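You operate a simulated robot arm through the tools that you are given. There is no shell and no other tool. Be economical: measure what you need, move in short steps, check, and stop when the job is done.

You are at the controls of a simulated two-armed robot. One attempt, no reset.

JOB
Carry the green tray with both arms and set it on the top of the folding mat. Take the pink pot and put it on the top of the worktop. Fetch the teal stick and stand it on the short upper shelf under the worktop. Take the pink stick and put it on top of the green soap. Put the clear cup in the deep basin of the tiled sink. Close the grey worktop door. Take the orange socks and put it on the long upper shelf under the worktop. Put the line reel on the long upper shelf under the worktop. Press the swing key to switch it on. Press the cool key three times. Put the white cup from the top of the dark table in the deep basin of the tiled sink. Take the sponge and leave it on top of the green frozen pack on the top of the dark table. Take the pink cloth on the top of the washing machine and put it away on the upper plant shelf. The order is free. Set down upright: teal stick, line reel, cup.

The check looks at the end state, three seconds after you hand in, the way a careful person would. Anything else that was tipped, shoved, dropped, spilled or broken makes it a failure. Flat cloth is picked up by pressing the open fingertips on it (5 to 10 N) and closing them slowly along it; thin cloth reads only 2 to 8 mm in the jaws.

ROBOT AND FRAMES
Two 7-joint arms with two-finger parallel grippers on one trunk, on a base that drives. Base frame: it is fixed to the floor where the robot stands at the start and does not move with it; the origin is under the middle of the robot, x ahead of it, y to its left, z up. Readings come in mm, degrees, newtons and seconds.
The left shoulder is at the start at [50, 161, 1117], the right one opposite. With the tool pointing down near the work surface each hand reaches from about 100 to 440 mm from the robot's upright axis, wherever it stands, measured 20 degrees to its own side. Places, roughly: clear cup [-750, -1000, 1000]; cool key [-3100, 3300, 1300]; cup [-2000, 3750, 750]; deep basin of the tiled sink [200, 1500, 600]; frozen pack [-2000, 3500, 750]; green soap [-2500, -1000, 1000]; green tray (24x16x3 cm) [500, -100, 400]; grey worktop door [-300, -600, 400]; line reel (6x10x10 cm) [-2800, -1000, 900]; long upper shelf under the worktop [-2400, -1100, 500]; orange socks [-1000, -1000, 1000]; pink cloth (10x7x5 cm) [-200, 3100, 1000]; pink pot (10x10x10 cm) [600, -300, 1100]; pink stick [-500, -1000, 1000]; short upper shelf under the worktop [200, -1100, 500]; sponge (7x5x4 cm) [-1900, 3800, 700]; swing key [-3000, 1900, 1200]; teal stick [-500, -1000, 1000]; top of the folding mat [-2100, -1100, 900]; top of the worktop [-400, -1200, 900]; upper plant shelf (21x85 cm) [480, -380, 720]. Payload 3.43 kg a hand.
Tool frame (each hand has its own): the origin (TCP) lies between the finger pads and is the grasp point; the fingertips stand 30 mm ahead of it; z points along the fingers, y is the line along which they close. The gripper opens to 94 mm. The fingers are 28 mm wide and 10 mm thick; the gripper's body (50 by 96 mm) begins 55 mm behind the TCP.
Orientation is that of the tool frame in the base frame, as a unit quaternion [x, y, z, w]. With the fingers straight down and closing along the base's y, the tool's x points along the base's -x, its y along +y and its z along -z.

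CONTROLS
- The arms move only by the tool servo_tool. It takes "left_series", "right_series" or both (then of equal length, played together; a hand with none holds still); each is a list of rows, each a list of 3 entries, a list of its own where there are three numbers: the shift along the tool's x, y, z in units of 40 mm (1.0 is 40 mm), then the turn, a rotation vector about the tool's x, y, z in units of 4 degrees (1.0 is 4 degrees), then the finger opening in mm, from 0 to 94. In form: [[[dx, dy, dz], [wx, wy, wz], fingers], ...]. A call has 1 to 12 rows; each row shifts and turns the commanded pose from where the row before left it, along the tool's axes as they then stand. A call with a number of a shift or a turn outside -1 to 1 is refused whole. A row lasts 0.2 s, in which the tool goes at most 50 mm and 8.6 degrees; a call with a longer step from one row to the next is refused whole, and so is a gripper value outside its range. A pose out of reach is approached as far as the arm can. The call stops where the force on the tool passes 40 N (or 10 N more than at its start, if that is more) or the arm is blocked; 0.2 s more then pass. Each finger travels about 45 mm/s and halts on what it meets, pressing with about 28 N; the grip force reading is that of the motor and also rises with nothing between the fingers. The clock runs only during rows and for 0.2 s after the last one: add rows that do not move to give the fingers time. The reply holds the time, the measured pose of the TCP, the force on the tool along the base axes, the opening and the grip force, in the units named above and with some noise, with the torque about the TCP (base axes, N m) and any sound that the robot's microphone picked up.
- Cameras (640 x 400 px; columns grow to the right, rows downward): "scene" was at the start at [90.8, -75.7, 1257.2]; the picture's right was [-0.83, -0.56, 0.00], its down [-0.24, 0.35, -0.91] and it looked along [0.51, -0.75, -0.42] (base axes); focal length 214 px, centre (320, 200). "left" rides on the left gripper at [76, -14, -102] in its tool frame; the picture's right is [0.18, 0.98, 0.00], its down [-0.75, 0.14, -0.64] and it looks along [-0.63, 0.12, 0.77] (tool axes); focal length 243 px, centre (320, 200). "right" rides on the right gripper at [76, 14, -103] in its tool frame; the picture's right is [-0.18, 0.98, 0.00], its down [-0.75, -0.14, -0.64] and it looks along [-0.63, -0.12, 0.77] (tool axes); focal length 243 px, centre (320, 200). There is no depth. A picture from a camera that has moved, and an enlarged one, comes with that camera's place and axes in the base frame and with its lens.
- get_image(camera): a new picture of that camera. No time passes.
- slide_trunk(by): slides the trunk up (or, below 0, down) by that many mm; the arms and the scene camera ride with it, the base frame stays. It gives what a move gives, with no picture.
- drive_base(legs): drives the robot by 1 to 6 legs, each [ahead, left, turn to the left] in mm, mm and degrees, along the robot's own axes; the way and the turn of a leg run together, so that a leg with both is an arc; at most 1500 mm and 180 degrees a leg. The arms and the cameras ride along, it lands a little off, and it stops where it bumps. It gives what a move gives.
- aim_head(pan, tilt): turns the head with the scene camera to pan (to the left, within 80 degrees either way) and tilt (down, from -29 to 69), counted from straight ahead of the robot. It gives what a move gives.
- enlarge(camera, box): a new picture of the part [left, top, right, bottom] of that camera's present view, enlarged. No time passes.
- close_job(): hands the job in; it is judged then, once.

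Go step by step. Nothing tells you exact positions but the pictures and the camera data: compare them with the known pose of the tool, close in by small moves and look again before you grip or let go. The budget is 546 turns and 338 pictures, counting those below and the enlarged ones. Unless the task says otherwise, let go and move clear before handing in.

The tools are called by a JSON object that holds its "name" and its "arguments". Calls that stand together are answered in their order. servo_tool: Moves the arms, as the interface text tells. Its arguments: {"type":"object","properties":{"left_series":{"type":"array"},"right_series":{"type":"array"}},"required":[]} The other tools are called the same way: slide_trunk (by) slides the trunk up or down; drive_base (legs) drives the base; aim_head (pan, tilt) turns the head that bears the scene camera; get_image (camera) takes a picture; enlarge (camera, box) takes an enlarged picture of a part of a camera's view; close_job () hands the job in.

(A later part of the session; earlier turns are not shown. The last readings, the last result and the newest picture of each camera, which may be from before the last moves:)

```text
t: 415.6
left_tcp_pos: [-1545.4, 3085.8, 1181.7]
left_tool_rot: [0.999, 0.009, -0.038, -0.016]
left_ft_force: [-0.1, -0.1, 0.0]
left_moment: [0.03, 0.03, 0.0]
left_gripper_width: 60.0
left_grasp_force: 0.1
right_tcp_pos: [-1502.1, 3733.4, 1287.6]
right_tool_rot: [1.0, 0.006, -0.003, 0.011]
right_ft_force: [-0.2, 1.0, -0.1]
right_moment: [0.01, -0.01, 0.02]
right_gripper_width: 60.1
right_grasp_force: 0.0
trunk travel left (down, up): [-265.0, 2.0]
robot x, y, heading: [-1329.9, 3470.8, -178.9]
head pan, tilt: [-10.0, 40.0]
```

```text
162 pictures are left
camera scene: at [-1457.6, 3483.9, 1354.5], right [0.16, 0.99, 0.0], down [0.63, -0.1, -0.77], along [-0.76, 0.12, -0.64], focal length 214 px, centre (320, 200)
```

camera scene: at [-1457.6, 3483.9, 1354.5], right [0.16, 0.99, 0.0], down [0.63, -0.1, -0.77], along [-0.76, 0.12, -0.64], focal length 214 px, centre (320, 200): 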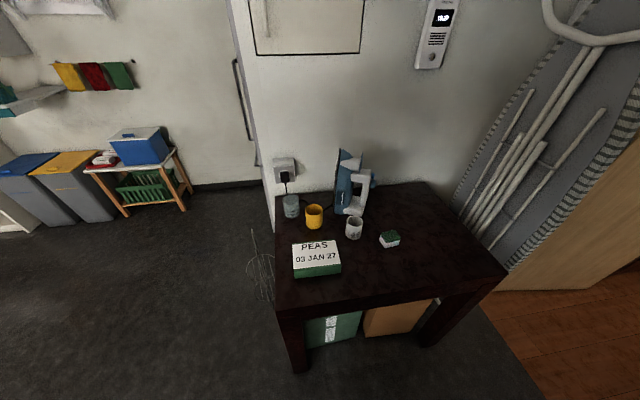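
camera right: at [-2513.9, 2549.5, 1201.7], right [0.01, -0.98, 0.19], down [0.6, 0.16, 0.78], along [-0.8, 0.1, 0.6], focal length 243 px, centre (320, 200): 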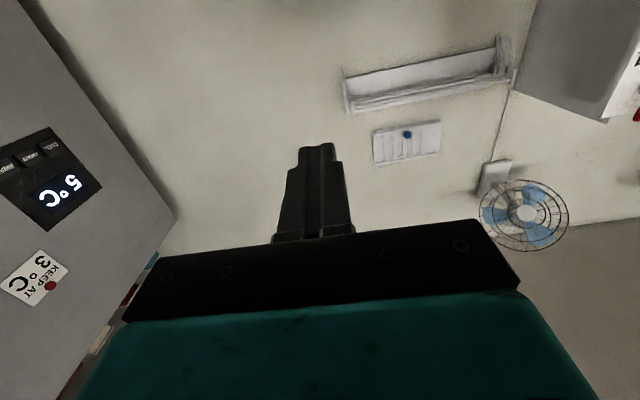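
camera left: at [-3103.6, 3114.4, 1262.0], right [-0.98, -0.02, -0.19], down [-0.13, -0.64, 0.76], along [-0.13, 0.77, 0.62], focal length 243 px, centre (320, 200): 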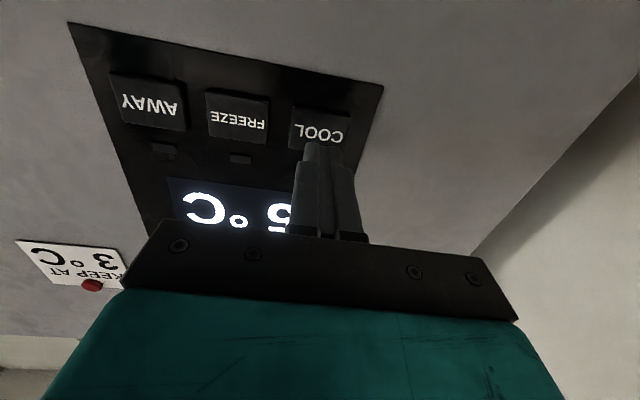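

Sponge at about (-1929,3817), white cup (-1990,3699), PEAS pack (-1900,3540). Position the robot, lower the trunk and reach over the sponge with the right hand.

{"name": "drive_base", "arguments": {"legs": [[65, -85, -0.6]]}}

{"name": "slide_trunk", "arguments": {"by": -255}}

{"name": "servo_tool", "arguments": {"right_series": [[[-0.9, 0, 0.2], [0, 0, 0], 70], [[-0.9, 0, 0.2], [0, 0, 0], 70], [[-0.9, 0, 0.2], [0, 0, 0], 70], [[-0.9, 0, 0.2], [0, 0, 0], 70], [[-0.9, 0, 0.2], [0, 0, 0], 70], [[-0.9, 0, 0.2], [0, 0, 0], 70], [[-0.9, 0, 0.2], [0, 0, 0], 70], [[-0.9, 0, 0.2], [0, 0, 0], 70], [[0, 0, 0], [0, 0, 0], 70]]}}

{"name": "get_image", "arguments": {"camera": "right"}}

{"name": "get_image", "arguments": {"camera": "scene"}}

```text
t: 416.8
left_tcp_pos: [-1614.7, 3171.6, 1181.2]
left_tool_rot: [0.999, 0.005, -0.037, -0.014]
left_ft_force: [-0.8, 0.8, -0.5]
left_moment: [-0.03, -0.02, -0.01]
left_gripper_width: 59.9
left_grasp_force: 0.0
right_tcp_pos: [-1567.9, 3821.3, 1287.2]
right_tool_rot: [1.0, 0.003, -0.003, 0.011]
right_ft_force: [-1.0, 0.1, 0.0]
right_moment: [-0.01, -0.03, 0.02]
right_gripper_width: 59.9
right_grasp_force: 0.1
trunk travel left (down, up): [-265.0, 2.0]
robot x, y, heading: [-1398.8, 3555.0, -179.7]
head pan, tilt: [-10.0, 40.0]
```

```text
t: 419.4
left_tcp_pos: [-1615.2, 3171.9, 926.4]
left_tool_rot: [0.999, 0.004, -0.039, -0.016]
left_ft_force: [-0.2, -0.2, 0.0]
left_moment: [-0.01, 0.0, -0.02]
left_gripper_width: 60.3
left_grasp_force: 0.0
right_tcp_pos: [-1567.5, 3822.1, 1033.8]
right_tool_rot: [1.0, 0.003, -0.004, 0.012]
right_ft_force: [-0.3, 0.2, -0.7]
right_moment: [-0.02, 0.05, -0.06]
right_gripper_width: 59.9
right_grasp_force: 0.0
trunk travel left (down, up): [-10.0, 257.0]
robot x, y, heading: [-1396.5, 3555.8, -179.9]
head pan, tilt: [-10.0, 40.0]
```

```text
t: 421.4
left_tcp_pos: [-1615.3, 3171.5, 925.7]
left_tool_rot: [0.999, 0.005, -0.038, -0.015]
left_ft_force: [-0.1, -0.4, -0.2]
left_moment: [0.01, -0.01, 0.0]
left_gripper_width: 60.0
left_grasp_force: 0.0
right_tcp_pos: [-1856.4, 3820.3, 971.0]
right_tool_rot: [1.0, 0.003, -0.004, 0.011]
right_ft_force: [-0.3, -0.3, 0.1]
right_moment: [-0.02, -0.03, 0.01]
right_gripper_width: 70.1
right_grasp_force: 0.1
trunk travel left (down, up): [-10.0, 257.0]
robot x, y, heading: [-1400.8, 3559.9, -179.6]
head pan, tilt: [-10.0, 40.0]
```

```text
161 pictures are left
camera right: at [-1780.1, 3807.8, 1074.2], right [-0.18, -0.98, 0.02], down [-0.75, 0.15, 0.64], along [-0.64, 0.1, -0.77], focal length 243 px, centre (320, 200)
```

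right: 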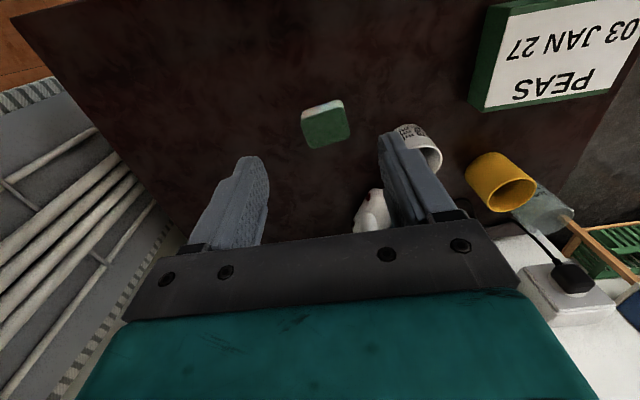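

```text
160 pictures are left
camera scene: at [-1524.4, 3569.9, 1099.5], right [0.17, 0.99, 0.0], down [0.63, -0.11, -0.77], along [-0.76, 0.13, -0.64], focal length 214 px, centre (320, 200)
```

scene: 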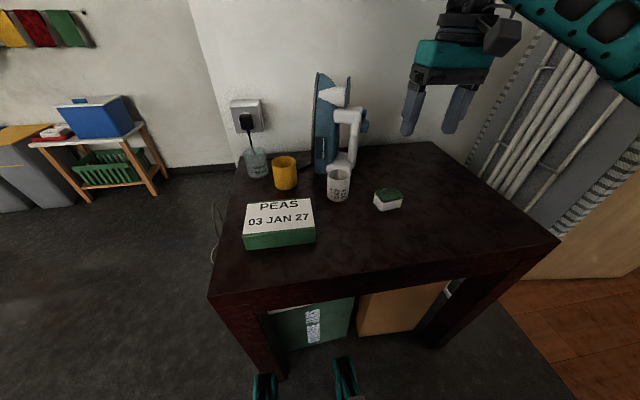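

{"name": "servo_tool", "arguments": {"right_series": [[[-0.9, 0.03, 0], [0, 0, 0], 92], [[-0.85, 0.03, 0], [0, 0, 0], 92], [[0, 0, 1], [0, 0, 0], 92], [[0, 0, 1], [0, 0, 0], 92], [[0, 0, 1], [0, 0, 0], 92], [[0, 0, 1], [0, 0, 0], 92], [[0, 0, 0.4], [0, 0, 0], 92], [[0, 0, 0], [0, 0, 0], 92]]}}

{"name": "get_image", "arguments": {"camera": "right"}}

{"name": "enlarge", "arguments": {"camera": "scene", "box": [220, 60, 480, 260]}}

```text
t: 423.2
left_tcp_pos: [-1616.0, 3172.1, 926.6]
left_tool_rot: [0.999, 0.005, -0.038, -0.016]
left_ft_force: [0.3, 0.3, -0.6]
left_moment: [0.01, 0.03, 0.0]
left_gripper_width: 60.2
left_grasp_force: 0.1
right_tcp_pos: [-1927.8, 3812.3, 795.2]
right_tool_rot: [1.0, 0.003, -0.003, 0.011]
right_ft_force: [0.0, 0.5, -0.1]
right_moment: [-0.02, -0.01, -0.03]
right_gripper_width: 91.7
right_grasp_force: 0.1
trunk travel left (down, up): [-10.0, 257.0]
robot x, y, heading: [-1399.8, 3557.7, -179.8]
head pan, tilt: [-10.0, 40.0]
```

```text
159 pictures are left
camera right: at [-1851.3, 3800.6, 897.9], right [-0.18, -0.98, 0.02], down [-0.75, 0.15, 0.64], along [-0.64, 0.1, -0.77], focal length 243 px, centre (320, 200)
```

right: 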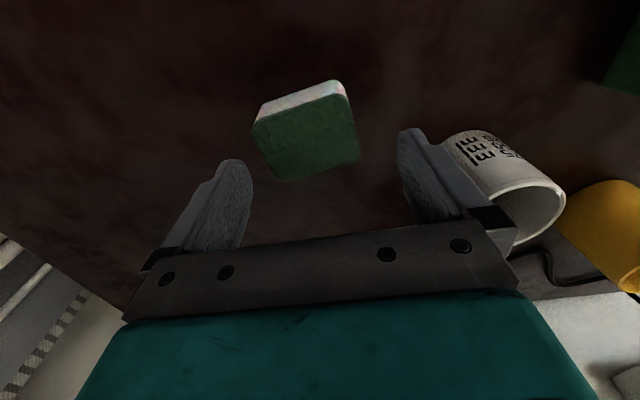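

```text
2.00 times, centred on (350, 160) of scene
camera zoom: at [-1524.3, 3569.9, 1099.5], right [0.17, 0.99, 0.0], down [0.63, -0.11, -0.77], along [-0.76, 0.13, -0.64], focal length 429 px, centre (260, 280)
```

zoom: 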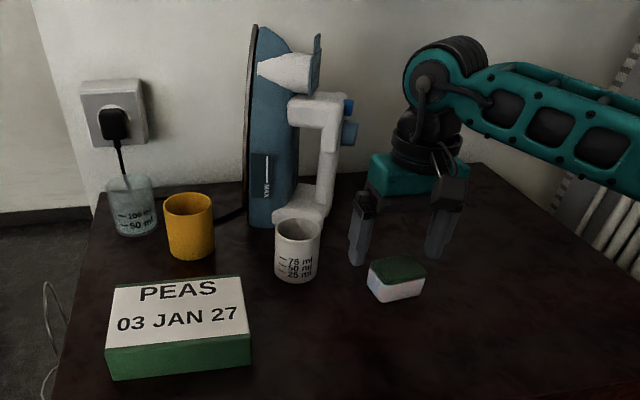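

{"name": "servo_tool", "arguments": {"right_series": [[[0.08, -0.12, 0], [0, 0, -1], 92], [[0, 0, 0], [0, 0, -1], 92], [[0, 0, 0], [0, 0, -1], 92], [[0, 0, 0], [0, 0, -1], 92], [[0, 0, 0], [0, 0, -0.7], 92], [[0, 0, 0], [0, 0, 0], 92]]}}

{"name": "get_image", "arguments": {"camera": "right"}}

```text
t: 424.6
left_tcp_pos: [-1615.7, 3173.6, 926.4]
left_tool_rot: [0.999, 0.005, -0.037, -0.015]
left_ft_force: [0.1, 0.3, 0.3]
left_moment: [0.0, 0.02, -0.02]
left_gripper_width: 60.1
left_grasp_force: 0.0
right_tcp_pos: [-1922.7, 3816.0, 795.0]
right_tool_rot: [0.986, 0.166, -0.005, 0.01]
right_ft_force: [-0.2, -0.5, -0.7]
right_moment: [-0.03, 0.06, -0.04]
right_gripper_width: 92.3
right_grasp_force: 0.1
trunk travel left (down, up): [-10.0, 257.0]
robot x, y, heading: [-1399.4, 3555.7, -179.7]
head pan, tilt: [-10.0, 40.0]
```

```text
157 pictures are left
camera right: at [-1847.0, 3830.4, 897.5], right [0.15, -0.99, 0.02], down [-0.75, -0.1, 0.65], along [-0.64, -0.11, -0.76], focal length 243 px, centre (320, 200)
```

right: 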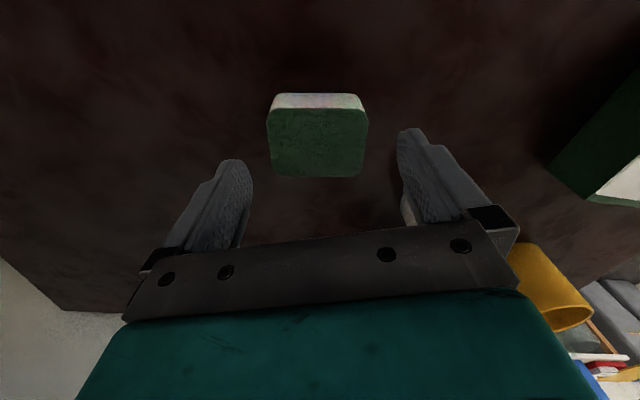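

{"name": "servo_tool", "arguments": {"right_series": [[[-0.1, 0, 0.5], [0, 0, 0], 92], [[0, 0, 0.5], [0, 0, 0], 92], [[0, 0, 0.45], [0, 0, 0], 92], [[0, 0, 0], [0, 0, 0], 80], [[0, 0, 0], [0, 0, 0], 66], [[0, 0, 0], [0, 0, 0], 52], [[0, 0, 0], [0, 0, 0], 45], [[0, 0, 0], [0, 0, 0], 45]]}}

{"name": "get_image", "arguments": {"camera": "right"}}

```text
t: 425.5
left_tcp_pos: [-1614.5, 3172.7, 927.7]
left_tool_rot: [0.999, 0.005, -0.039, -0.015]
left_ft_force: [-0.3, 0.3, 0.0]
left_moment: [-0.01, -0.02, 0.01]
left_gripper_width: 59.8
left_grasp_force: 0.1
right_tcp_pos: [-1929.3, 3817.1, 749.9]
right_tool_rot: [0.987, 0.161, -0.01, 0.007]
right_ft_force: [8.4, 6.7, 17.6]
right_moment: [1.06, -0.19, -0.46]
right_gripper_width: 81.5
right_grasp_force: 1.5
trunk travel left (down, up): [-10.0, 257.0]
robot x, y, heading: [-1396.3, 3552.4, -179.8]
head pan, tilt: [-10.0, 40.0]
stopped in row 4 (right hand): the force on the tool passed its limit (the readings are from after the stop); the commanded pose is now the measured one
```

```text
156 pictures are left
camera right: at [-1851.4, 3830.9, 851.8], right [0.14, -0.99, 0.01], down [-0.75, -0.09, 0.66], along [-0.65, -0.1, -0.75], focal length 243 px, centre (320, 200)
```

right: 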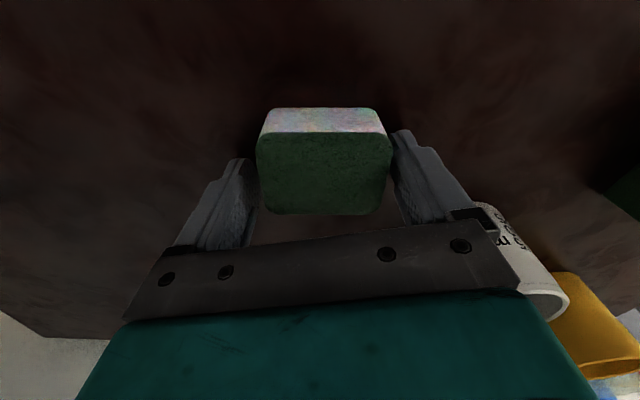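

Tips touched the table (z≈720). Rise 5 mm and close on the sponge.

{"name": "servo_tool", "arguments": {"right_series": [[[0, 0, -0.15], [0, 0, 0], 80], [[0, 0, 0], [0, 0, 0], 70], [[0, 0, 0], [0, 0, 0], 58], [[0, 0, 0], [0, 0, 0], 48], [[0, 0, 0], [0, 0, 0], 45], [[0, 0, 0], [0, 0, 0], 45]]}}

{"name": "servo_tool", "arguments": {"right_series": [[[0, 0, -0.5], [0, 0, 0], 45], [[0, 0, -1], [0, 0, 0], 45], [[0, 0, -1], [0, 0, 0], 45], [[0, 0, -1], [0, 0, 0], 45], [[0, 0, 0], [0, 0, 0], 45]]}}

{"name": "get_image", "arguments": {"camera": "right"}}

{"name": "enlarge", "arguments": {"camera": "scene", "box": [220, 60, 480, 260]}}

```text
t: 426.9
left_tcp_pos: [-1614.6, 3171.6, 927.1]
left_tool_rot: [0.999, 0.005, -0.037, -0.016]
left_ft_force: [0.2, 0.1, 0.9]
left_moment: [0.01, 0.0, 0.0]
left_gripper_width: 59.8
left_grasp_force: 0.1
right_tcp_pos: [-1929.3, 3816.7, 753.2]
right_tool_rot: [0.986, 0.164, -0.009, 0.009]
right_ft_force: [0.5, -1.6, -0.3]
right_moment: [-0.04, 0.02, 0.03]
right_gripper_width: 67.0
right_grasp_force: 28.8
trunk travel left (down, up): [-10.0, 257.0]
robot x, y, heading: [-1398.3, 3555.8, -179.8]
head pan, tilt: [-10.0, 40.0]
```

```text
t: 428.1
left_tcp_pos: [-1616.0, 3172.3, 926.5]
left_tool_rot: [0.999, 0.005, -0.037, -0.015]
left_ft_force: [-0.4, -0.1, 0.1]
left_moment: [0.02, -0.01, 0.04]
left_gripper_width: 60.1
left_grasp_force: 0.0
right_tcp_pos: [-1925.8, 3819.6, 893.1]
right_tool_rot: [0.986, 0.164, -0.009, 0.008]
right_ft_force: [0.5, -0.1, -0.3]
right_moment: [-0.01, 0.03, 0.01]
right_gripper_width: 66.4
right_grasp_force: 28.0
trunk travel left (down, up): [-10.0, 257.0]
robot x, y, heading: [-1400.3, 3555.8, -179.4]
head pan, tilt: [-10.0, 40.0]
```

```text
155 pictures are left
camera right: at [-1849.2, 3833.6, 993.8], right [0.14, -0.99, 0.02], down [-0.75, -0.1, 0.66], along [-0.65, -0.11, -0.75], focal length 243 px, centre (320, 200)
```

right: 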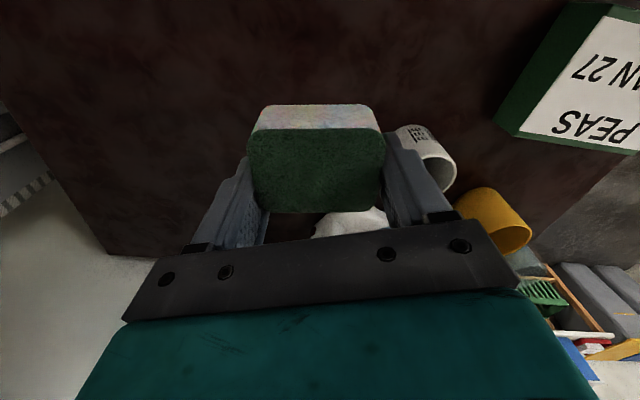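

```text
2.00 times, centred on (350, 160) of scene
camera zoom: at [-1524.2, 3570.1, 1099.5], right [0.17, 0.99, 0.0], down [0.63, -0.11, -0.77], along [-0.76, 0.13, -0.64], focal length 429 px, centre (260, 280)
```

zoom: 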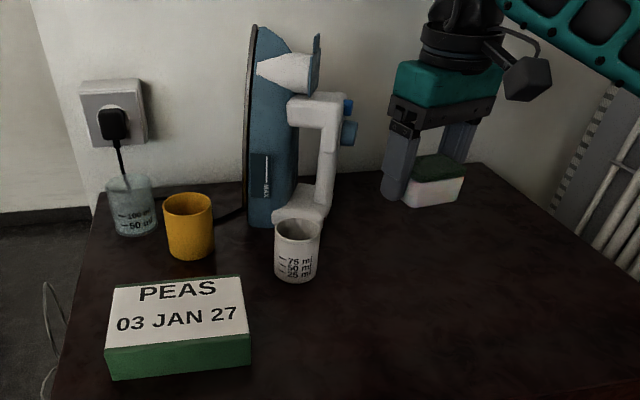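

Sponge held. Strafe so it comes over the PEAS pack (centre ≈(-1874,3540), top ≈770).

{"name": "drive_base", "arguments": {"legs": [[-50, 275, 0]]}}

{"name": "get_image", "arguments": {"camera": "right"}}

{"name": "aim_head", "arguments": {"pan": -25, "tilt": 40}}

{"name": "get_image", "arguments": {"camera": "scene"}}

```text
t: 430.0
left_tcp_pos: [-1563.4, 2903.5, 927.1]
left_tool_rot: [0.999, 0.003, -0.038, -0.016]
left_ft_force: [-0.4, -1.2, 0.0]
left_moment: [0.01, -0.01, -0.01]
left_gripper_width: 60.0
left_grasp_force: 0.1
right_tcp_pos: [-1873.8, 3552.2, 892.4]
right_tool_rot: [0.987, 0.163, -0.009, 0.009]
right_ft_force: [0.3, 0.3, -0.1]
right_moment: [0.0, -0.02, -0.02]
right_gripper_width: 66.3
right_grasp_force: 28.0
trunk travel left (down, up): [-10.0, 257.0]
robot x, y, heading: [-1344.2, 3287.4, -179.8]
head pan, tilt: [-10.0, 40.0]
```

```text
153 pictures are left
camera right: at [-1796.4, 3565.5, 993.2], right [0.14, -0.99, 0.02], down [-0.75, -0.1, 0.66], along [-0.65, -0.11, -0.75], focal length 243 px, centre (320, 200)
```

right: 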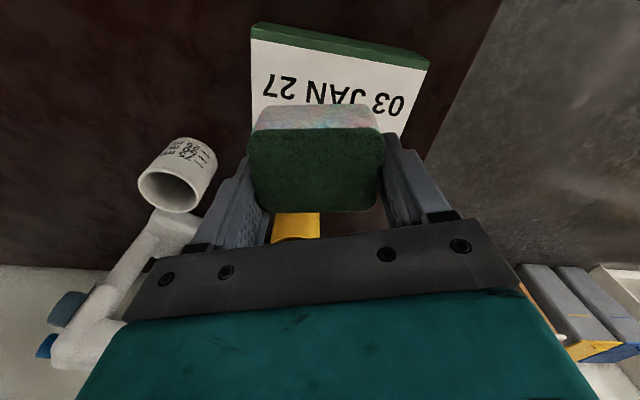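

```text
t: 430.8
left_tcp_pos: [-1564.6, 2903.7, 927.0]
left_tool_rot: [0.999, 0.002, -0.037, -0.015]
left_ft_force: [0.3, 0.1, -1.5]
left_moment: [0.0, -0.01, 0.02]
left_gripper_width: 60.0
left_grasp_force: 0.1
right_tcp_pos: [-1874.5, 3552.6, 892.1]
right_tool_rot: [0.987, 0.163, -0.008, 0.008]
right_ft_force: [-0.5, 0.4, -0.2]
right_moment: [-0.04, 0.03, 0.0]
right_gripper_width: 66.1
right_grasp_force: 27.7
trunk travel left (down, up): [-10.0, 257.0]
robot x, y, heading: [-1349.7, 3285.7, -179.8]
head pan, tilt: [-25.0, 40.0]
```

```text
152 pictures are left
camera scene: at [-1465.4, 3322.5, 1099.5], right [0.42, 0.91, 0.0], down [0.58, -0.27, -0.77], along [-0.7, 0.32, -0.64], focal length 214 px, centre (320, 200)
```

scene: 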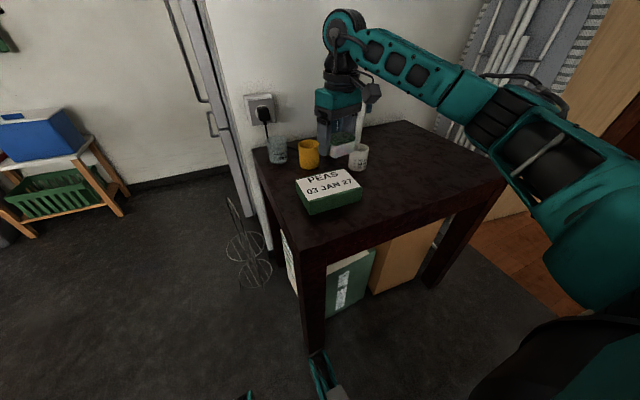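

{"name": "servo_tool", "arguments": {"right_series": [[[0, 0.33, 0], [0, 0, 0], 45], [[0, 0, 0.9], [0, 0, 0], 45], [[0, 0, 0.9], [0, 0, 0], 45], [[0, 0, 0], [0, 0, 0], 45]]}}

{"name": "enlarge", "arguments": {"camera": "scene", "box": [230, 80, 430, 240]}}

```text
t: 431.8
left_tcp_pos: [-1564.2, 2904.4, 926.4]
left_tool_rot: [0.999, 0.003, -0.038, -0.014]
left_ft_force: [-0.2, 0.2, -0.9]
left_moment: [-0.01, 0.03, -0.01]
left_gripper_width: 60.1
left_grasp_force: 0.1
right_tcp_pos: [-1870.4, 3537.8, 818.7]
right_tool_rot: [0.987, 0.163, -0.01, 0.009]
right_ft_force: [-0.9, 0.4, 0.6]
right_moment: [-0.04, 0.01, -0.02]
right_gripper_width: 66.6
right_grasp_force: 28.1
trunk travel left (down, up): [-10.0, 257.0]
robot x, y, heading: [-1345.2, 3289.5, -179.8]
head pan, tilt: [-25.0, 40.0]
```

```text
2.50 times, centred on (330, 160) of scene
camera zoom: at [-1465.4, 3322.6, 1099.5], right [0.42, 0.91, 0.0], down [0.58, -0.27, -0.77], along [-0.7, 0.32, -0.64], focal length 536 px, centre (295, 300)
```

zoom: 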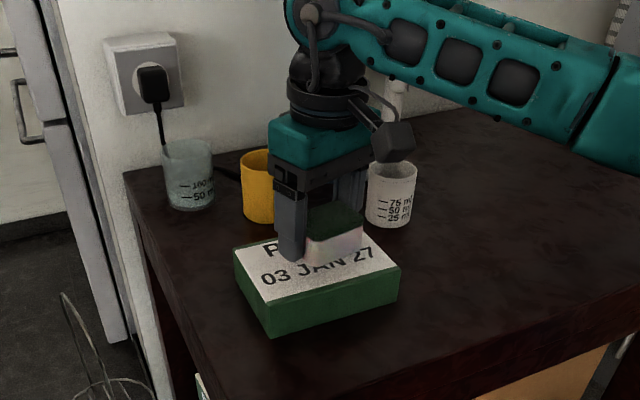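

Lower gently to contact.

{"name": "servo_tool", "arguments": {"right_series": [[[0, 0, 0.15], [0, 0, 0], 45], [[0, 0, 0], [0, 0, 0], 45]]}}

{"name": "servo_tool", "arguments": {"right_series": [[[0, 0, 0.1], [0, 0, 0], 45], [[0, 0, 0], [0, 0, 0], 45]]}}

{"name": "servo_tool", "arguments": {"right_series": [[[0, 0, 0.1], [0, 0, 0], 45], [[0, 0, 0], [0, 0, 0], 45]]}}

```text
t: 432.4
left_tcp_pos: [-1564.6, 2903.3, 926.3]
left_tool_rot: [0.999, 0.002, -0.038, -0.015]
left_ft_force: [0.5, -0.4, -0.3]
left_moment: [0.0, -0.02, -0.01]
left_gripper_width: 60.0
left_grasp_force: 0.0
right_tcp_pos: [-1871.2, 3537.6, 813.7]
right_tool_rot: [0.987, 0.162, -0.01, 0.009]
right_ft_force: [-0.1, 0.1, 0.0]
right_moment: [0.04, -0.03, -0.04]
right_gripper_width: 66.3
right_grasp_force: 28.0
trunk travel left (down, up): [-10.0, 257.0]
robot x, y, heading: [-1348.6, 3285.4, -180.1]
head pan, tilt: [-25.0, 40.0]
```

```text
t: 433.0
left_tcp_pos: [-1565.8, 2903.6, 926.7]
left_tool_rot: [0.999, 0.003, -0.036, -0.015]
left_ft_force: [-0.2, 0.4, 0.0]
left_moment: [0.02, -0.04, 0.02]
left_gripper_width: 59.9
left_grasp_force: 0.0
right_tcp_pos: [-1872.5, 3538.0, 810.1]
right_tool_rot: [0.987, 0.163, -0.009, 0.009]
right_ft_force: [-0.1, -0.4, -0.4]
right_moment: [0.0, 0.03, -0.05]
right_gripper_width: 66.1
right_grasp_force: 27.7
trunk travel left (down, up): [-10.0, 257.0]
robot x, y, heading: [-1347.9, 3286.6, -179.6]
head pan, tilt: [-25.0, 40.0]
```

```text
t: 433.6
left_tcp_pos: [-1565.3, 2904.2, 928.3]
left_tool_rot: [0.999, 0.004, -0.038, -0.016]
left_ft_force: [0.3, -0.3, 0.0]
left_moment: [0.01, -0.01, -0.03]
left_gripper_width: 60.2
left_grasp_force: 0.0
right_tcp_pos: [-1869.7, 3537.3, 804.2]
right_tool_rot: [0.987, 0.163, -0.009, 0.009]
right_ft_force: [1.0, -0.7, -0.5]
right_moment: [0.02, -0.02, -0.02]
right_gripper_width: 65.8
right_grasp_force: 28.2
trunk travel left (down, up): [-10.0, 257.0]
robot x, y, heading: [-1342.8, 3285.8, -179.8]
head pan, tilt: [-25.0, 40.0]
```

{"name": "servo_tool", "arguments": {"right_series": [[[0, 0, 0.12], [0, 0, 0], 45], [[0, 0, 0], [0, 0, 0], 45]]}}

{"name": "servo_tool", "arguments": {"right_series": [[[0, 0, 0.1], [0, 0, 0], 45], [[0, 0, 0], [0, 0, 0], 45]]}}

{"name": "servo_tool", "arguments": {"right_series": [[[0, 0, 0.1], [0, 0, 0], 45], [[0, 0, 0], [0, 0, 0], 45]]}}

{"name": "enlarge", "arguments": {"camera": "scene", "box": [230, 80, 430, 240]}}

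```text
t: 434.2
left_tcp_pos: [-1564.7, 2904.4, 925.4]
left_tool_rot: [0.999, 0.003, -0.038, -0.015]
left_ft_force: [0.1, 0.1, -0.2]
left_moment: [0.01, -0.01, 0.02]
left_gripper_width: 60.1
left_grasp_force: 0.1
right_tcp_pos: [-1871.0, 3538.5, 800.5]
right_tool_rot: [0.987, 0.162, -0.009, 0.009]
right_ft_force: [0.4, -0.3, 0.0]
right_moment: [-0.02, 0.02, 0.01]
right_gripper_width: 66.1
right_grasp_force: 27.7
trunk travel left (down, up): [-10.0, 257.0]
robot x, y, heading: [-1347.7, 3287.2, -179.7]
head pan, tilt: [-25.0, 40.0]
```

```text
t: 434.8
left_tcp_pos: [-1564.7, 2904.5, 926.5]
left_tool_rot: [0.999, 0.004, -0.038, -0.015]
left_ft_force: [0.1, 0.4, -0.4]
left_moment: [-0.04, -0.02, -0.03]
left_gripper_width: 60.4
left_grasp_force: 0.2
right_tcp_pos: [-1871.3, 3538.1, 796.9]
right_tool_rot: [0.987, 0.162, -0.01, 0.008]
right_ft_force: [0.5, 0.9, -0.3]
right_moment: [0.02, 0.03, 0.01]
right_gripper_width: 66.0
right_grasp_force: 28.1
trunk travel left (down, up): [-10.0, 257.0]
robot x, y, heading: [-1346.2, 3288.5, -179.8]
head pan, tilt: [-25.0, 40.0]
```

```text
t: 435.4
left_tcp_pos: [-1563.8, 2904.4, 926.3]
left_tool_rot: [0.999, 0.002, -0.038, -0.016]
left_ft_force: [0.5, 0.6, -0.1]
left_moment: [0.0, 0.04, 0.02]
left_gripper_width: 59.9
left_grasp_force: 0.1
right_tcp_pos: [-1871.6, 3538.0, 795.0]
right_tool_rot: [0.987, 0.162, -0.012, 0.007]
right_ft_force: [-2.7, 0.6, 16.2]
right_moment: [0.57, -0.09, 0.03]
right_gripper_width: 65.7
right_grasp_force: 27.8
trunk travel left (down, up): [-10.0, 257.0]
robot x, y, heading: [-1346.7, 3286.7, -179.8]
head pan, tilt: [-25.0, 40.0]
```

```text
2.50 times, centred on (330, 160) of scene
camera zoom: at [-1464.5, 3322.0, 1099.9], right [0.42, 0.91, 0.0], down [0.58, -0.27, -0.77], along [-0.7, 0.32, -0.64], focal length 536 px, centre (295, 300)
```

zoom: 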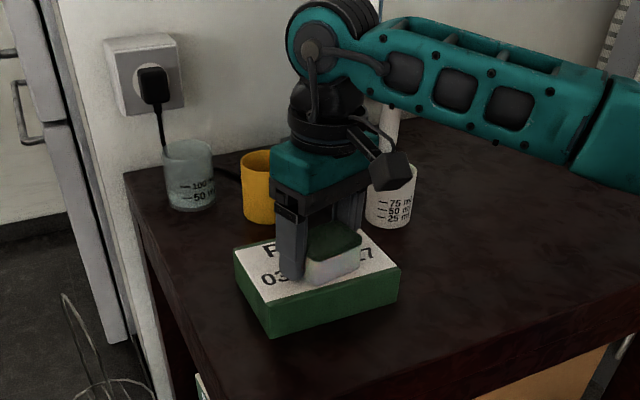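

{"name": "servo_tool", "arguments": {"right_series": [[[0, 0, -0.08], [0, 0, 0], 45], [[0, 0, 0], [0, 0, 0], 70], [[0, 0, 0], [0, 0, 0], 80], [[0, 0, 0], [0, 0, 0], 90], [[0, 0, -0.3], [0, 0, 0], 92], [[0, 0, -0.9], [0, 0, 0], 92], [[0, 0, -0.9], [0, 0, 0], 92], [[0, 0, -0.9], [0, 0, 0], 92], [[0, 0, 0], [0, 0, 0], 92]]}}

{"name": "get_image", "arguments": {"camera": "right"}}

{"name": "enlarge", "arguments": {"camera": "scene", "box": [230, 80, 430, 240]}}

```text
t: 437.4
left_tcp_pos: [-1564.1, 2903.4, 927.4]
left_tool_rot: [0.999, 0.003, -0.037, -0.015]
left_ft_force: [-0.8, -0.3, 0.6]
left_moment: [0.0, 0.0, 0.02]
left_gripper_width: 60.3
left_grasp_force: 0.1
right_tcp_pos: [-1869.0, 3542.0, 916.0]
right_tool_rot: [0.986, 0.163, -0.009, 0.008]
right_ft_force: [0.9, 0.3, -0.3]
right_moment: [0.01, 0.01, -0.03]
right_gripper_width: 91.9
right_grasp_force: 0.0
trunk travel left (down, up): [-10.0, 257.0]
robot x, y, heading: [-1345.8, 3284.5, -179.6]
head pan, tilt: [-25.0, 40.0]
```

```text
149 pictures are left
camera right: at [-1790.6, 3555.2, 1017.3], right [0.14, -0.99, 0.02], down [-0.75, -0.1, 0.66], along [-0.65, -0.11, -0.75], focal length 243 px, centre (320, 200)
```

right: 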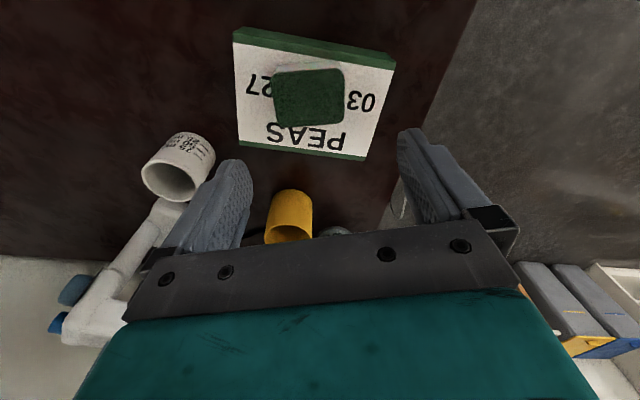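

```text
2.50 times, centred on (330, 160) of scene
camera zoom: at [-1465.4, 3322.5, 1099.5], right [0.42, 0.91, 0.0], down [0.58, -0.27, -0.77], along [-0.7, 0.32, -0.64], focal length 536 px, centre (295, 300)
```

zoom: 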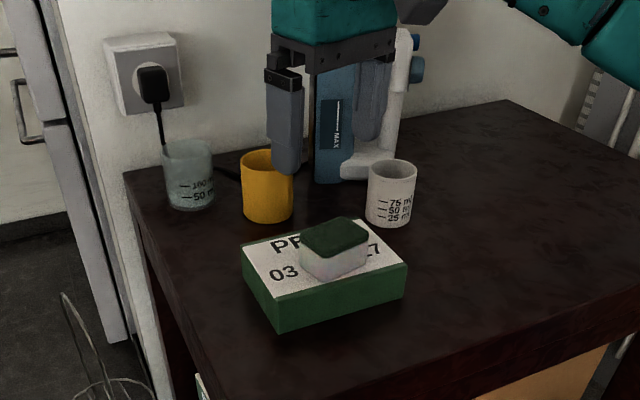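

Sponge rests on the pack. Next the white cup at ≈(-1983,3701), rim 789. Straighten the roll and move above it.

{"name": "servo_tool", "arguments": {"right_series": [[[0, 0, -0.3], [0, 0, 1], 92], [[0, 0, 0], [0, 0, 1], 92], [[0, 0, 0], [0, 0, 1], 92], [[0, 0, 0], [0, 0, 1], 92], [[0, 0, 0], [0, 0, 0.7], 92]]}}

{"name": "drive_base", "arguments": {"legs": [[75, -158, 0]]}}

{"name": "get_image", "arguments": {"camera": "right"}}

```text
t: 438.6
left_tcp_pos: [-1564.7, 2904.2, 927.2]
left_tool_rot: [0.999, 0.003, -0.038, -0.016]
left_ft_force: [-0.6, 0.1, 0.0]
left_moment: [0.02, 0.02, 0.0]
left_gripper_width: 60.0
left_grasp_force: 0.1
right_tcp_pos: [-1868.2, 3541.8, 928.3]
right_tool_rot: [1.0, -0.001, -0.008, 0.01]
right_ft_force: [0.5, -0.1, -0.4]
right_moment: [-0.01, 0.01, -0.04]
right_gripper_width: 92.0
right_grasp_force: 0.0
trunk travel left (down, up): [-10.0, 257.0]
robot x, y, heading: [-1346.0, 3285.3, -179.7]
head pan, tilt: [-25.0, 40.0]
```

```text
t: 440.1
left_tcp_pos: [-1628.6, 3049.7, 926.0]
left_tool_rot: [0.999, 0.007, -0.038, -0.013]
left_ft_force: [-1.3, 0.3, 0.2]
left_moment: [0.05, 0.02, -0.01]
left_gripper_width: 60.0
left_grasp_force: 0.0
right_tcp_pos: [-1936.2, 3684.9, 927.4]
right_tool_rot: [1.0, 0.002, -0.008, 0.01]
right_ft_force: [-0.2, 0.0, -0.3]
right_moment: [0.02, 0.02, 0.0]
right_gripper_width: 91.8
right_grasp_force: 0.1
trunk travel left (down, up): [-10.0, 257.0]
robot x, y, heading: [-1413.8, 3434.0, -179.0]
head pan, tilt: [-25.0, 40.0]
stopped in leg 1: the robot was blocked; the commanded pose is now the measured one
```

```text
147 pictures are left
camera right: at [-1859.9, 3673.2, 1029.9], right [-0.18, -0.98, 0.02], down [-0.74, 0.15, 0.65], along [-0.64, 0.1, -0.76], focal length 243 px, centre (320, 200)
```

right: 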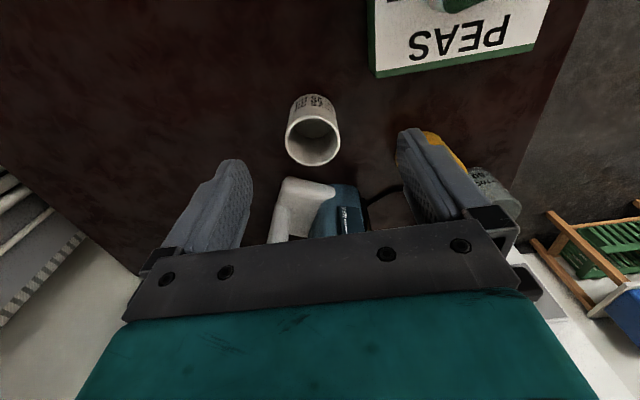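

{"name": "drive_base", "arguments": {"legs": [[-15, 0, 0]]}}

{"name": "get_image", "arguments": {"camera": "scene"}}

```text
t: 440.9
left_tcp_pos: [-1614.0, 3049.5, 926.2]
left_tool_rot: [0.999, 0.007, -0.037, -0.014]
left_ft_force: [-0.6, 0.4, 0.0]
left_moment: [0.03, 0.04, 0.0]
left_gripper_width: 59.8
left_grasp_force: 0.2
right_tcp_pos: [-1921.8, 3684.7, 928.8]
right_tool_rot: [1.0, 0.003, -0.006, 0.009]
right_ft_force: [-0.4, 0.0, 0.0]
right_moment: [0.0, 0.04, -0.02]
right_gripper_width: 92.1
right_grasp_force: 0.0
trunk travel left (down, up): [-10.0, 257.0]
robot x, y, heading: [-1400.1, 3435.4, -179.4]
head pan, tilt: [-25.0, 40.0]
```

```text
146 pictures are left
camera scene: at [-1516.9, 3469.4, 1099.5], right [0.41, 0.91, 0.0], down [0.59, -0.27, -0.77], along [-0.7, 0.32, -0.64], focal length 214 px, centre (320, 200)
```

scene: 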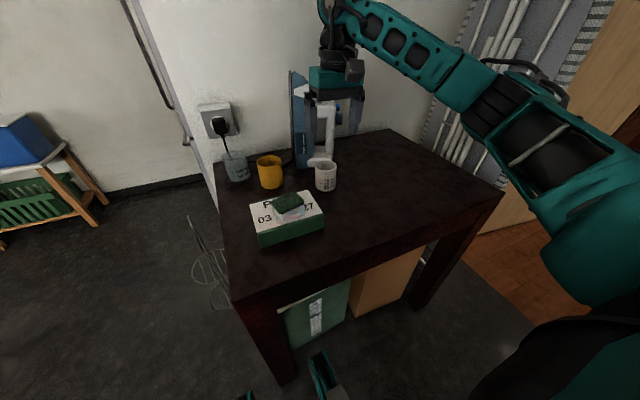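

{"name": "servo_tool", "arguments": {"right_series": [[[-0.75, -0.17, 0.3], [0, 0, 0], 92], [[-0.72, -0.17, 0.3], [0, 0, 0], 92], [[0, 0, 0.8], [0, 0, 0], 92], [[0, 0, 0.8], [0, 0, 0], 92], [[0, 0, 0], [0, 0, 0], 92]]}}

{"name": "get_image", "arguments": {"camera": "right"}}

{"name": "enlarge", "arguments": {"camera": "scene", "box": [200, 50, 400, 210]}}

```text
t: 442.1
left_tcp_pos: [-1612.9, 3050.8, 927.0]
left_tool_rot: [0.999, 0.006, -0.038, -0.015]
left_ft_force: [0.6, -0.7, -0.1]
left_moment: [0.01, 0.03, 0.0]
left_gripper_width: 59.9
left_grasp_force: 0.1
right_tcp_pos: [-1982.6, 3696.1, 839.6]
right_tool_rot: [1.0, 0.002, -0.008, 0.009]
right_ft_force: [0.2, -0.6, 0.4]
right_moment: [-0.02, 0.0, -0.03]
right_gripper_width: 91.8
right_grasp_force: 0.1
trunk travel left (down, up): [-10.0, 257.0]
robot x, y, heading: [-1398.7, 3438.1, -179.4]
head pan, tilt: [-25.0, 40.0]
```

```text
145 pictures are left
camera right: at [-1906.3, 3685.2, 941.9], right [-0.18, -0.98, 0.02], down [-0.74, 0.15, 0.65], along [-0.64, 0.1, -0.76], focal length 243 px, centre (320, 200)
```

right: 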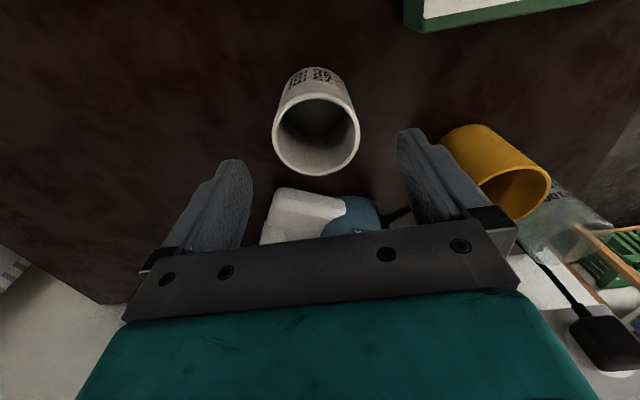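

```text
2.50 times, centred on (300, 130) of scene
camera zoom: at [-1517.0, 3469.4, 1099.5], right [0.41, 0.91, 0.0], down [0.59, -0.27, -0.77], along [-0.7, 0.32, -0.64], focal length 536 px, centre (370, 375)
```

zoom: 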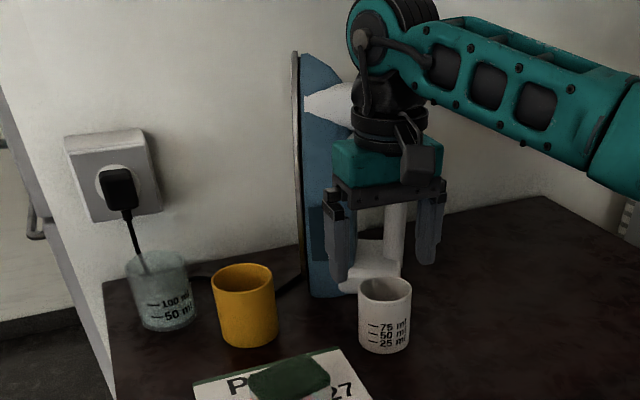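

{"name": "servo_tool", "arguments": {"right_series": [[[0.1, 0, 0.7], [0, 0, 0], 92], [[0, 0, 0.7], [0, 0, 0], 92], [[0, 0, 0.55], [0, 0, 0], 92], [[0, 0, 0], [0, 0, 0], 80], [[0, 0, 0], [0, 0, 0], 70], [[0, 0, 0], [0, 0, 0], 62], [[0, 0, 0], [0, 0, 0], 52], [[0, 0, 0], [0, 0, 0], 48], [[0, 0, 0], [0, 0, 0], 48]]}}

{"name": "get_image", "arguments": {"camera": "right"}}

```text
t: 444.1
left_tcp_pos: [-1611.9, 3049.9, 926.7]
left_tool_rot: [0.999, 0.005, -0.038, -0.015]
left_ft_force: [0.6, 0.5, -0.6]
left_moment: [-0.03, 0.01, -0.01]
left_gripper_width: 59.8
left_grasp_force: 0.0
right_tcp_pos: [-1978.8, 3694.8, 762.8]
right_tool_rot: [1.0, 0.003, -0.007, 0.009]
right_ft_force: [0.4, 0.8, 0.5]
right_moment: [0.08, 0.02, 0.0]
right_gripper_width: 58.8
right_grasp_force: 28.2
trunk travel left (down, up): [-10.0, 257.0]
robot x, y, heading: [-1393.5, 3431.9, -179.2]
head pan, tilt: [-25.0, 40.0]
```

```text
143 pictures are left
camera right: at [-1902.2, 3683.2, 864.6], right [-0.18, -0.98, 0.02], down [-0.74, 0.15, 0.65], along [-0.64, 0.1, -0.76], focal length 243 px, centre (320, 200)
```

right: 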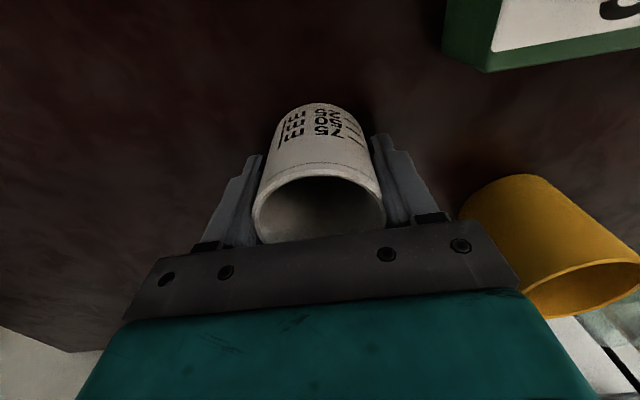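

Gripped (59 mm). Lift straight and back away.

{"name": "servo_tool", "arguments": {"right_series": [[[0, 0, -0.5], [0, 0, 0], 48], [[0, 0, -1], [0, 0, 0], 48], [[0, 0, -1], [0, 0, 0], 48], [[0, 0, -1], [0, 0, 0], 48], [[0, 0, -1], [0, 0, 0], 48], [[0, 0, 0], [0, 0, 0], 48]]}}

{"name": "drive_base", "arguments": {"legs": [[-250, 0, 0]]}}

{"name": "get_image", "arguments": {"camera": "scene"}}

```text
t: 445.4
left_tcp_pos: [-1613.7, 3051.2, 927.0]
left_tool_rot: [0.999, 0.007, -0.038, -0.015]
left_ft_force: [0.0, -0.6, 0.8]
left_moment: [0.0, 0.0, 0.03]
left_gripper_width: 60.2
left_grasp_force: 0.0
right_tcp_pos: [-1976.8, 3697.2, 942.9]
right_tool_rot: [1.0, 0.004, -0.007, 0.009]
right_ft_force: [-0.1, 0.6, 0.4]
right_moment: [-0.03, 0.03, 0.0]
right_gripper_width: 58.8
right_grasp_force: 28.0
trunk travel left (down, up): [-10.0, 257.0]
robot x, y, heading: [-1397.6, 3435.5, -179.3]
head pan, tilt: [-25.0, 40.0]
```

```text
t: 447.3
left_tcp_pos: [-1362.6, 3051.9, 926.4]
left_tool_rot: [0.999, 0.008, -0.037, -0.014]
left_ft_force: [-0.8, -0.1, 0.0]
left_moment: [0.0, -0.03, -0.01]
left_gripper_width: 60.1
left_grasp_force: 0.1
right_tcp_pos: [-1727.7, 3699.2, 942.1]
right_tool_rot: [1.0, 0.004, -0.006, 0.009]
right_ft_force: [0.2, -0.3, -0.8]
right_moment: [0.01, 0.0, 0.0]
right_gripper_width: 58.6
right_grasp_force: 28.3
trunk travel left (down, up): [-10.0, 257.0]
robot x, y, heading: [-1150.6, 3441.2, -179.4]
head pan, tilt: [-25.0, 40.0]
```

```text
142 pictures are left
camera scene: at [-1267.2, 3472.1, 1099.5], right [0.41, 0.91, 0.0], down [0.59, -0.26, -0.77], along [-0.7, 0.31, -0.64], focal length 214 px, centre (320, 200)
```

scene: 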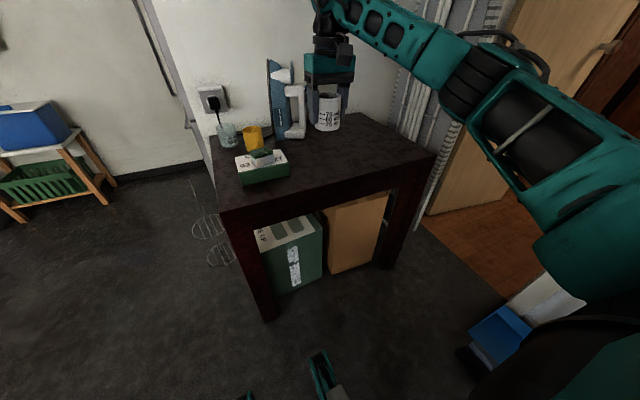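

Table is tidy. Fold the right hand with the cup, raise the trunk, and turn toward the washing machines.

{"name": "servo_tool", "arguments": {"right_series": [[[0.9, 0, -0.3], [0, 0, 0], 48], [[0.9, 0, -0.3], [0, 0, 0], 48], [[0.9, 0, -0.3], [0, 0, 0], 48], [[0.9, 0, -0.3], [0, 0, 0], 48], [[0.9, 0, 0], [0, 0, 0], 48], [[0.9, 0, 0], [0, 0, 0], 48], [[0.9, 0, 0], [0, 0, 0], 48], [[0.9, 0, 0], [0, 0, 0], 48], [[0, 0, 0], [0, 0, 0], 48]]}}

{"name": "slide_trunk", "arguments": {"by": 200}}

{"name": "drive_base", "arguments": {"legs": [[0, 300, 0], [0, 0, 90], [0, 0, 90]]}}

{"name": "aim_head", "arguments": {"pan": 0, "tilt": 25}}

{"name": "get_image", "arguments": {"camera": "scene"}}

```text
t: 449.3
left_tcp_pos: [-1361.4, 3052.5, 926.4]
left_tool_rot: [0.999, 0.007, -0.037, -0.015]
left_ft_force: [-0.2, -0.1, 0.8]
left_moment: [0.0, 0.01, -0.05]
left_gripper_width: 60.2
left_grasp_force: 0.1
right_tcp_pos: [-1440.0, 3702.4, 985.0]
right_tool_rot: [1.0, 0.004, -0.006, 0.01]
right_ft_force: [-0.2, 0.4, -0.5]
right_moment: [0.05, -0.01, -0.02]
right_gripper_width: 58.5
right_grasp_force: 27.7
trunk travel left (down, up): [-10.0, 257.0]
robot x, y, heading: [-1148.9, 3436.9, -179.1]
head pan, tilt: [-25.0, 40.0]
```

```text
t: 451.4
left_tcp_pos: [-1361.9, 3052.3, 1126.4]
left_tool_rot: [0.999, 0.008, -0.038, -0.015]
left_ft_force: [-0.3, 0.4, 0.0]
left_moment: [-0.01, 0.0, 0.0]
left_gripper_width: 60.0
left_grasp_force: 0.0
right_tcp_pos: [-1440.0, 3701.2, 1185.5]
right_tool_rot: [1.0, 0.005, -0.007, 0.01]
right_ft_force: [0.4, -0.8, -0.3]
right_moment: [0.01, 0.01, -0.02]
right_gripper_width: 58.7
right_grasp_force: 28.2
trunk travel left (down, up): [-210.0, 57.0]
robot x, y, heading: [-1150.0, 3435.0, -179.3]
head pan, tilt: [-25.0, 40.0]
```

```text
t: 461.1
left_tcp_pos: [-931.3, 3520.1, 1125.9]
left_tool_rot: [-0.009, 0.999, -0.014, 0.037]
left_ft_force: [0.4, -0.6, -0.1]
left_moment: [0.0, -0.01, 0.01]
left_gripper_width: 60.1
left_grasp_force: 0.1
right_tcp_pos: [-853.1, 2870.8, 1185.4]
right_tool_rot: [-0.005, 1.0, 0.009, 0.007]
right_ft_force: [0.1, 1.3, -0.2]
right_moment: [0.01, 0.03, 0.01]
right_gripper_width: 58.4
right_grasp_force: 28.1
trunk travel left (down, up): [-210.0, 57.0]
robot x, y, heading: [-1147.9, 3133.2, 0.8]
head pan, tilt: [-25.0, 40.0]
```

```text
t: 462.0
left_tcp_pos: [-931.3, 3520.5, 1127.3]
left_tool_rot: [-0.008, 0.999, -0.015, 0.038]
left_ft_force: [-0.2, 0.8, 0.8]
left_moment: [-0.01, -0.02, 0.02]
left_gripper_width: 59.8
left_grasp_force: 0.0
right_tcp_pos: [-852.5, 2870.5, 1186.5]
right_tool_rot: [-0.006, 1.0, 0.01, 0.008]
right_ft_force: [0.9, -0.2, -0.6]
right_moment: [-0.02, 0.0, 0.02]
right_gripper_width: 58.6
right_grasp_force: 28.1
trunk travel left (down, up): [-210.0, 57.0]
robot x, y, heading: [-1142.5, 3136.1, 1.0]
head pan, tilt: [0.0, 25.0]
```

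```text
141 pictures are left
camera scene: at [-1013.3, 3136.9, 1322.8], right [0.01, -1.0, 0.0], down [-0.42, -0.01, -0.91], along [0.91, 0.01, -0.42], focal length 214 px, centre (320, 200)
```

scene: 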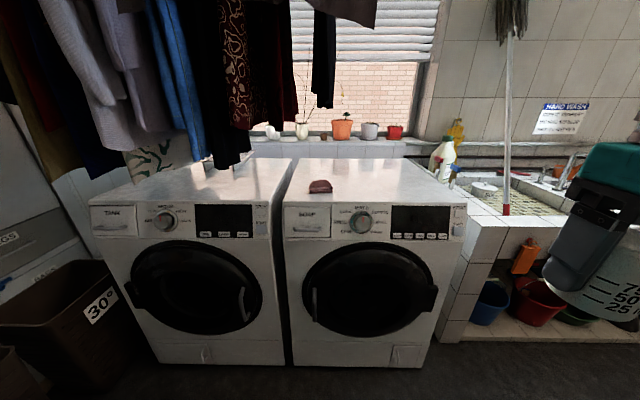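

{"name": "enlarge", "arguments": {"camera": "scene", "box": [240, 110, 400, 230]}}

```text
3.33 times, centred on (320, 170) of scene
camera zoom: at [-1013.3, 3136.9, 1322.8], right [0.01, -1.0, 0.0], down [-0.42, -0.01, -0.91], along [0.91, 0.01, -0.42], focal length 715 px, centre (320, 300)
```

zoom: 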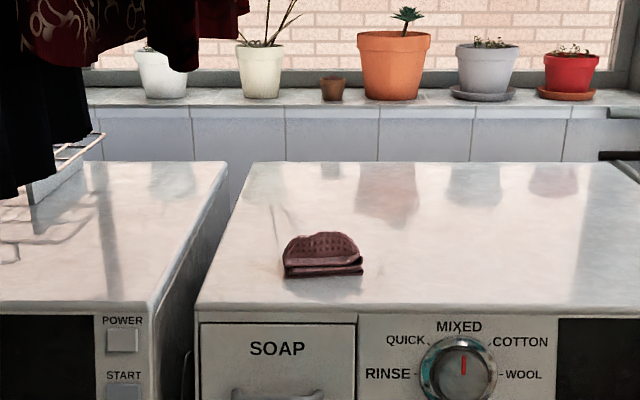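

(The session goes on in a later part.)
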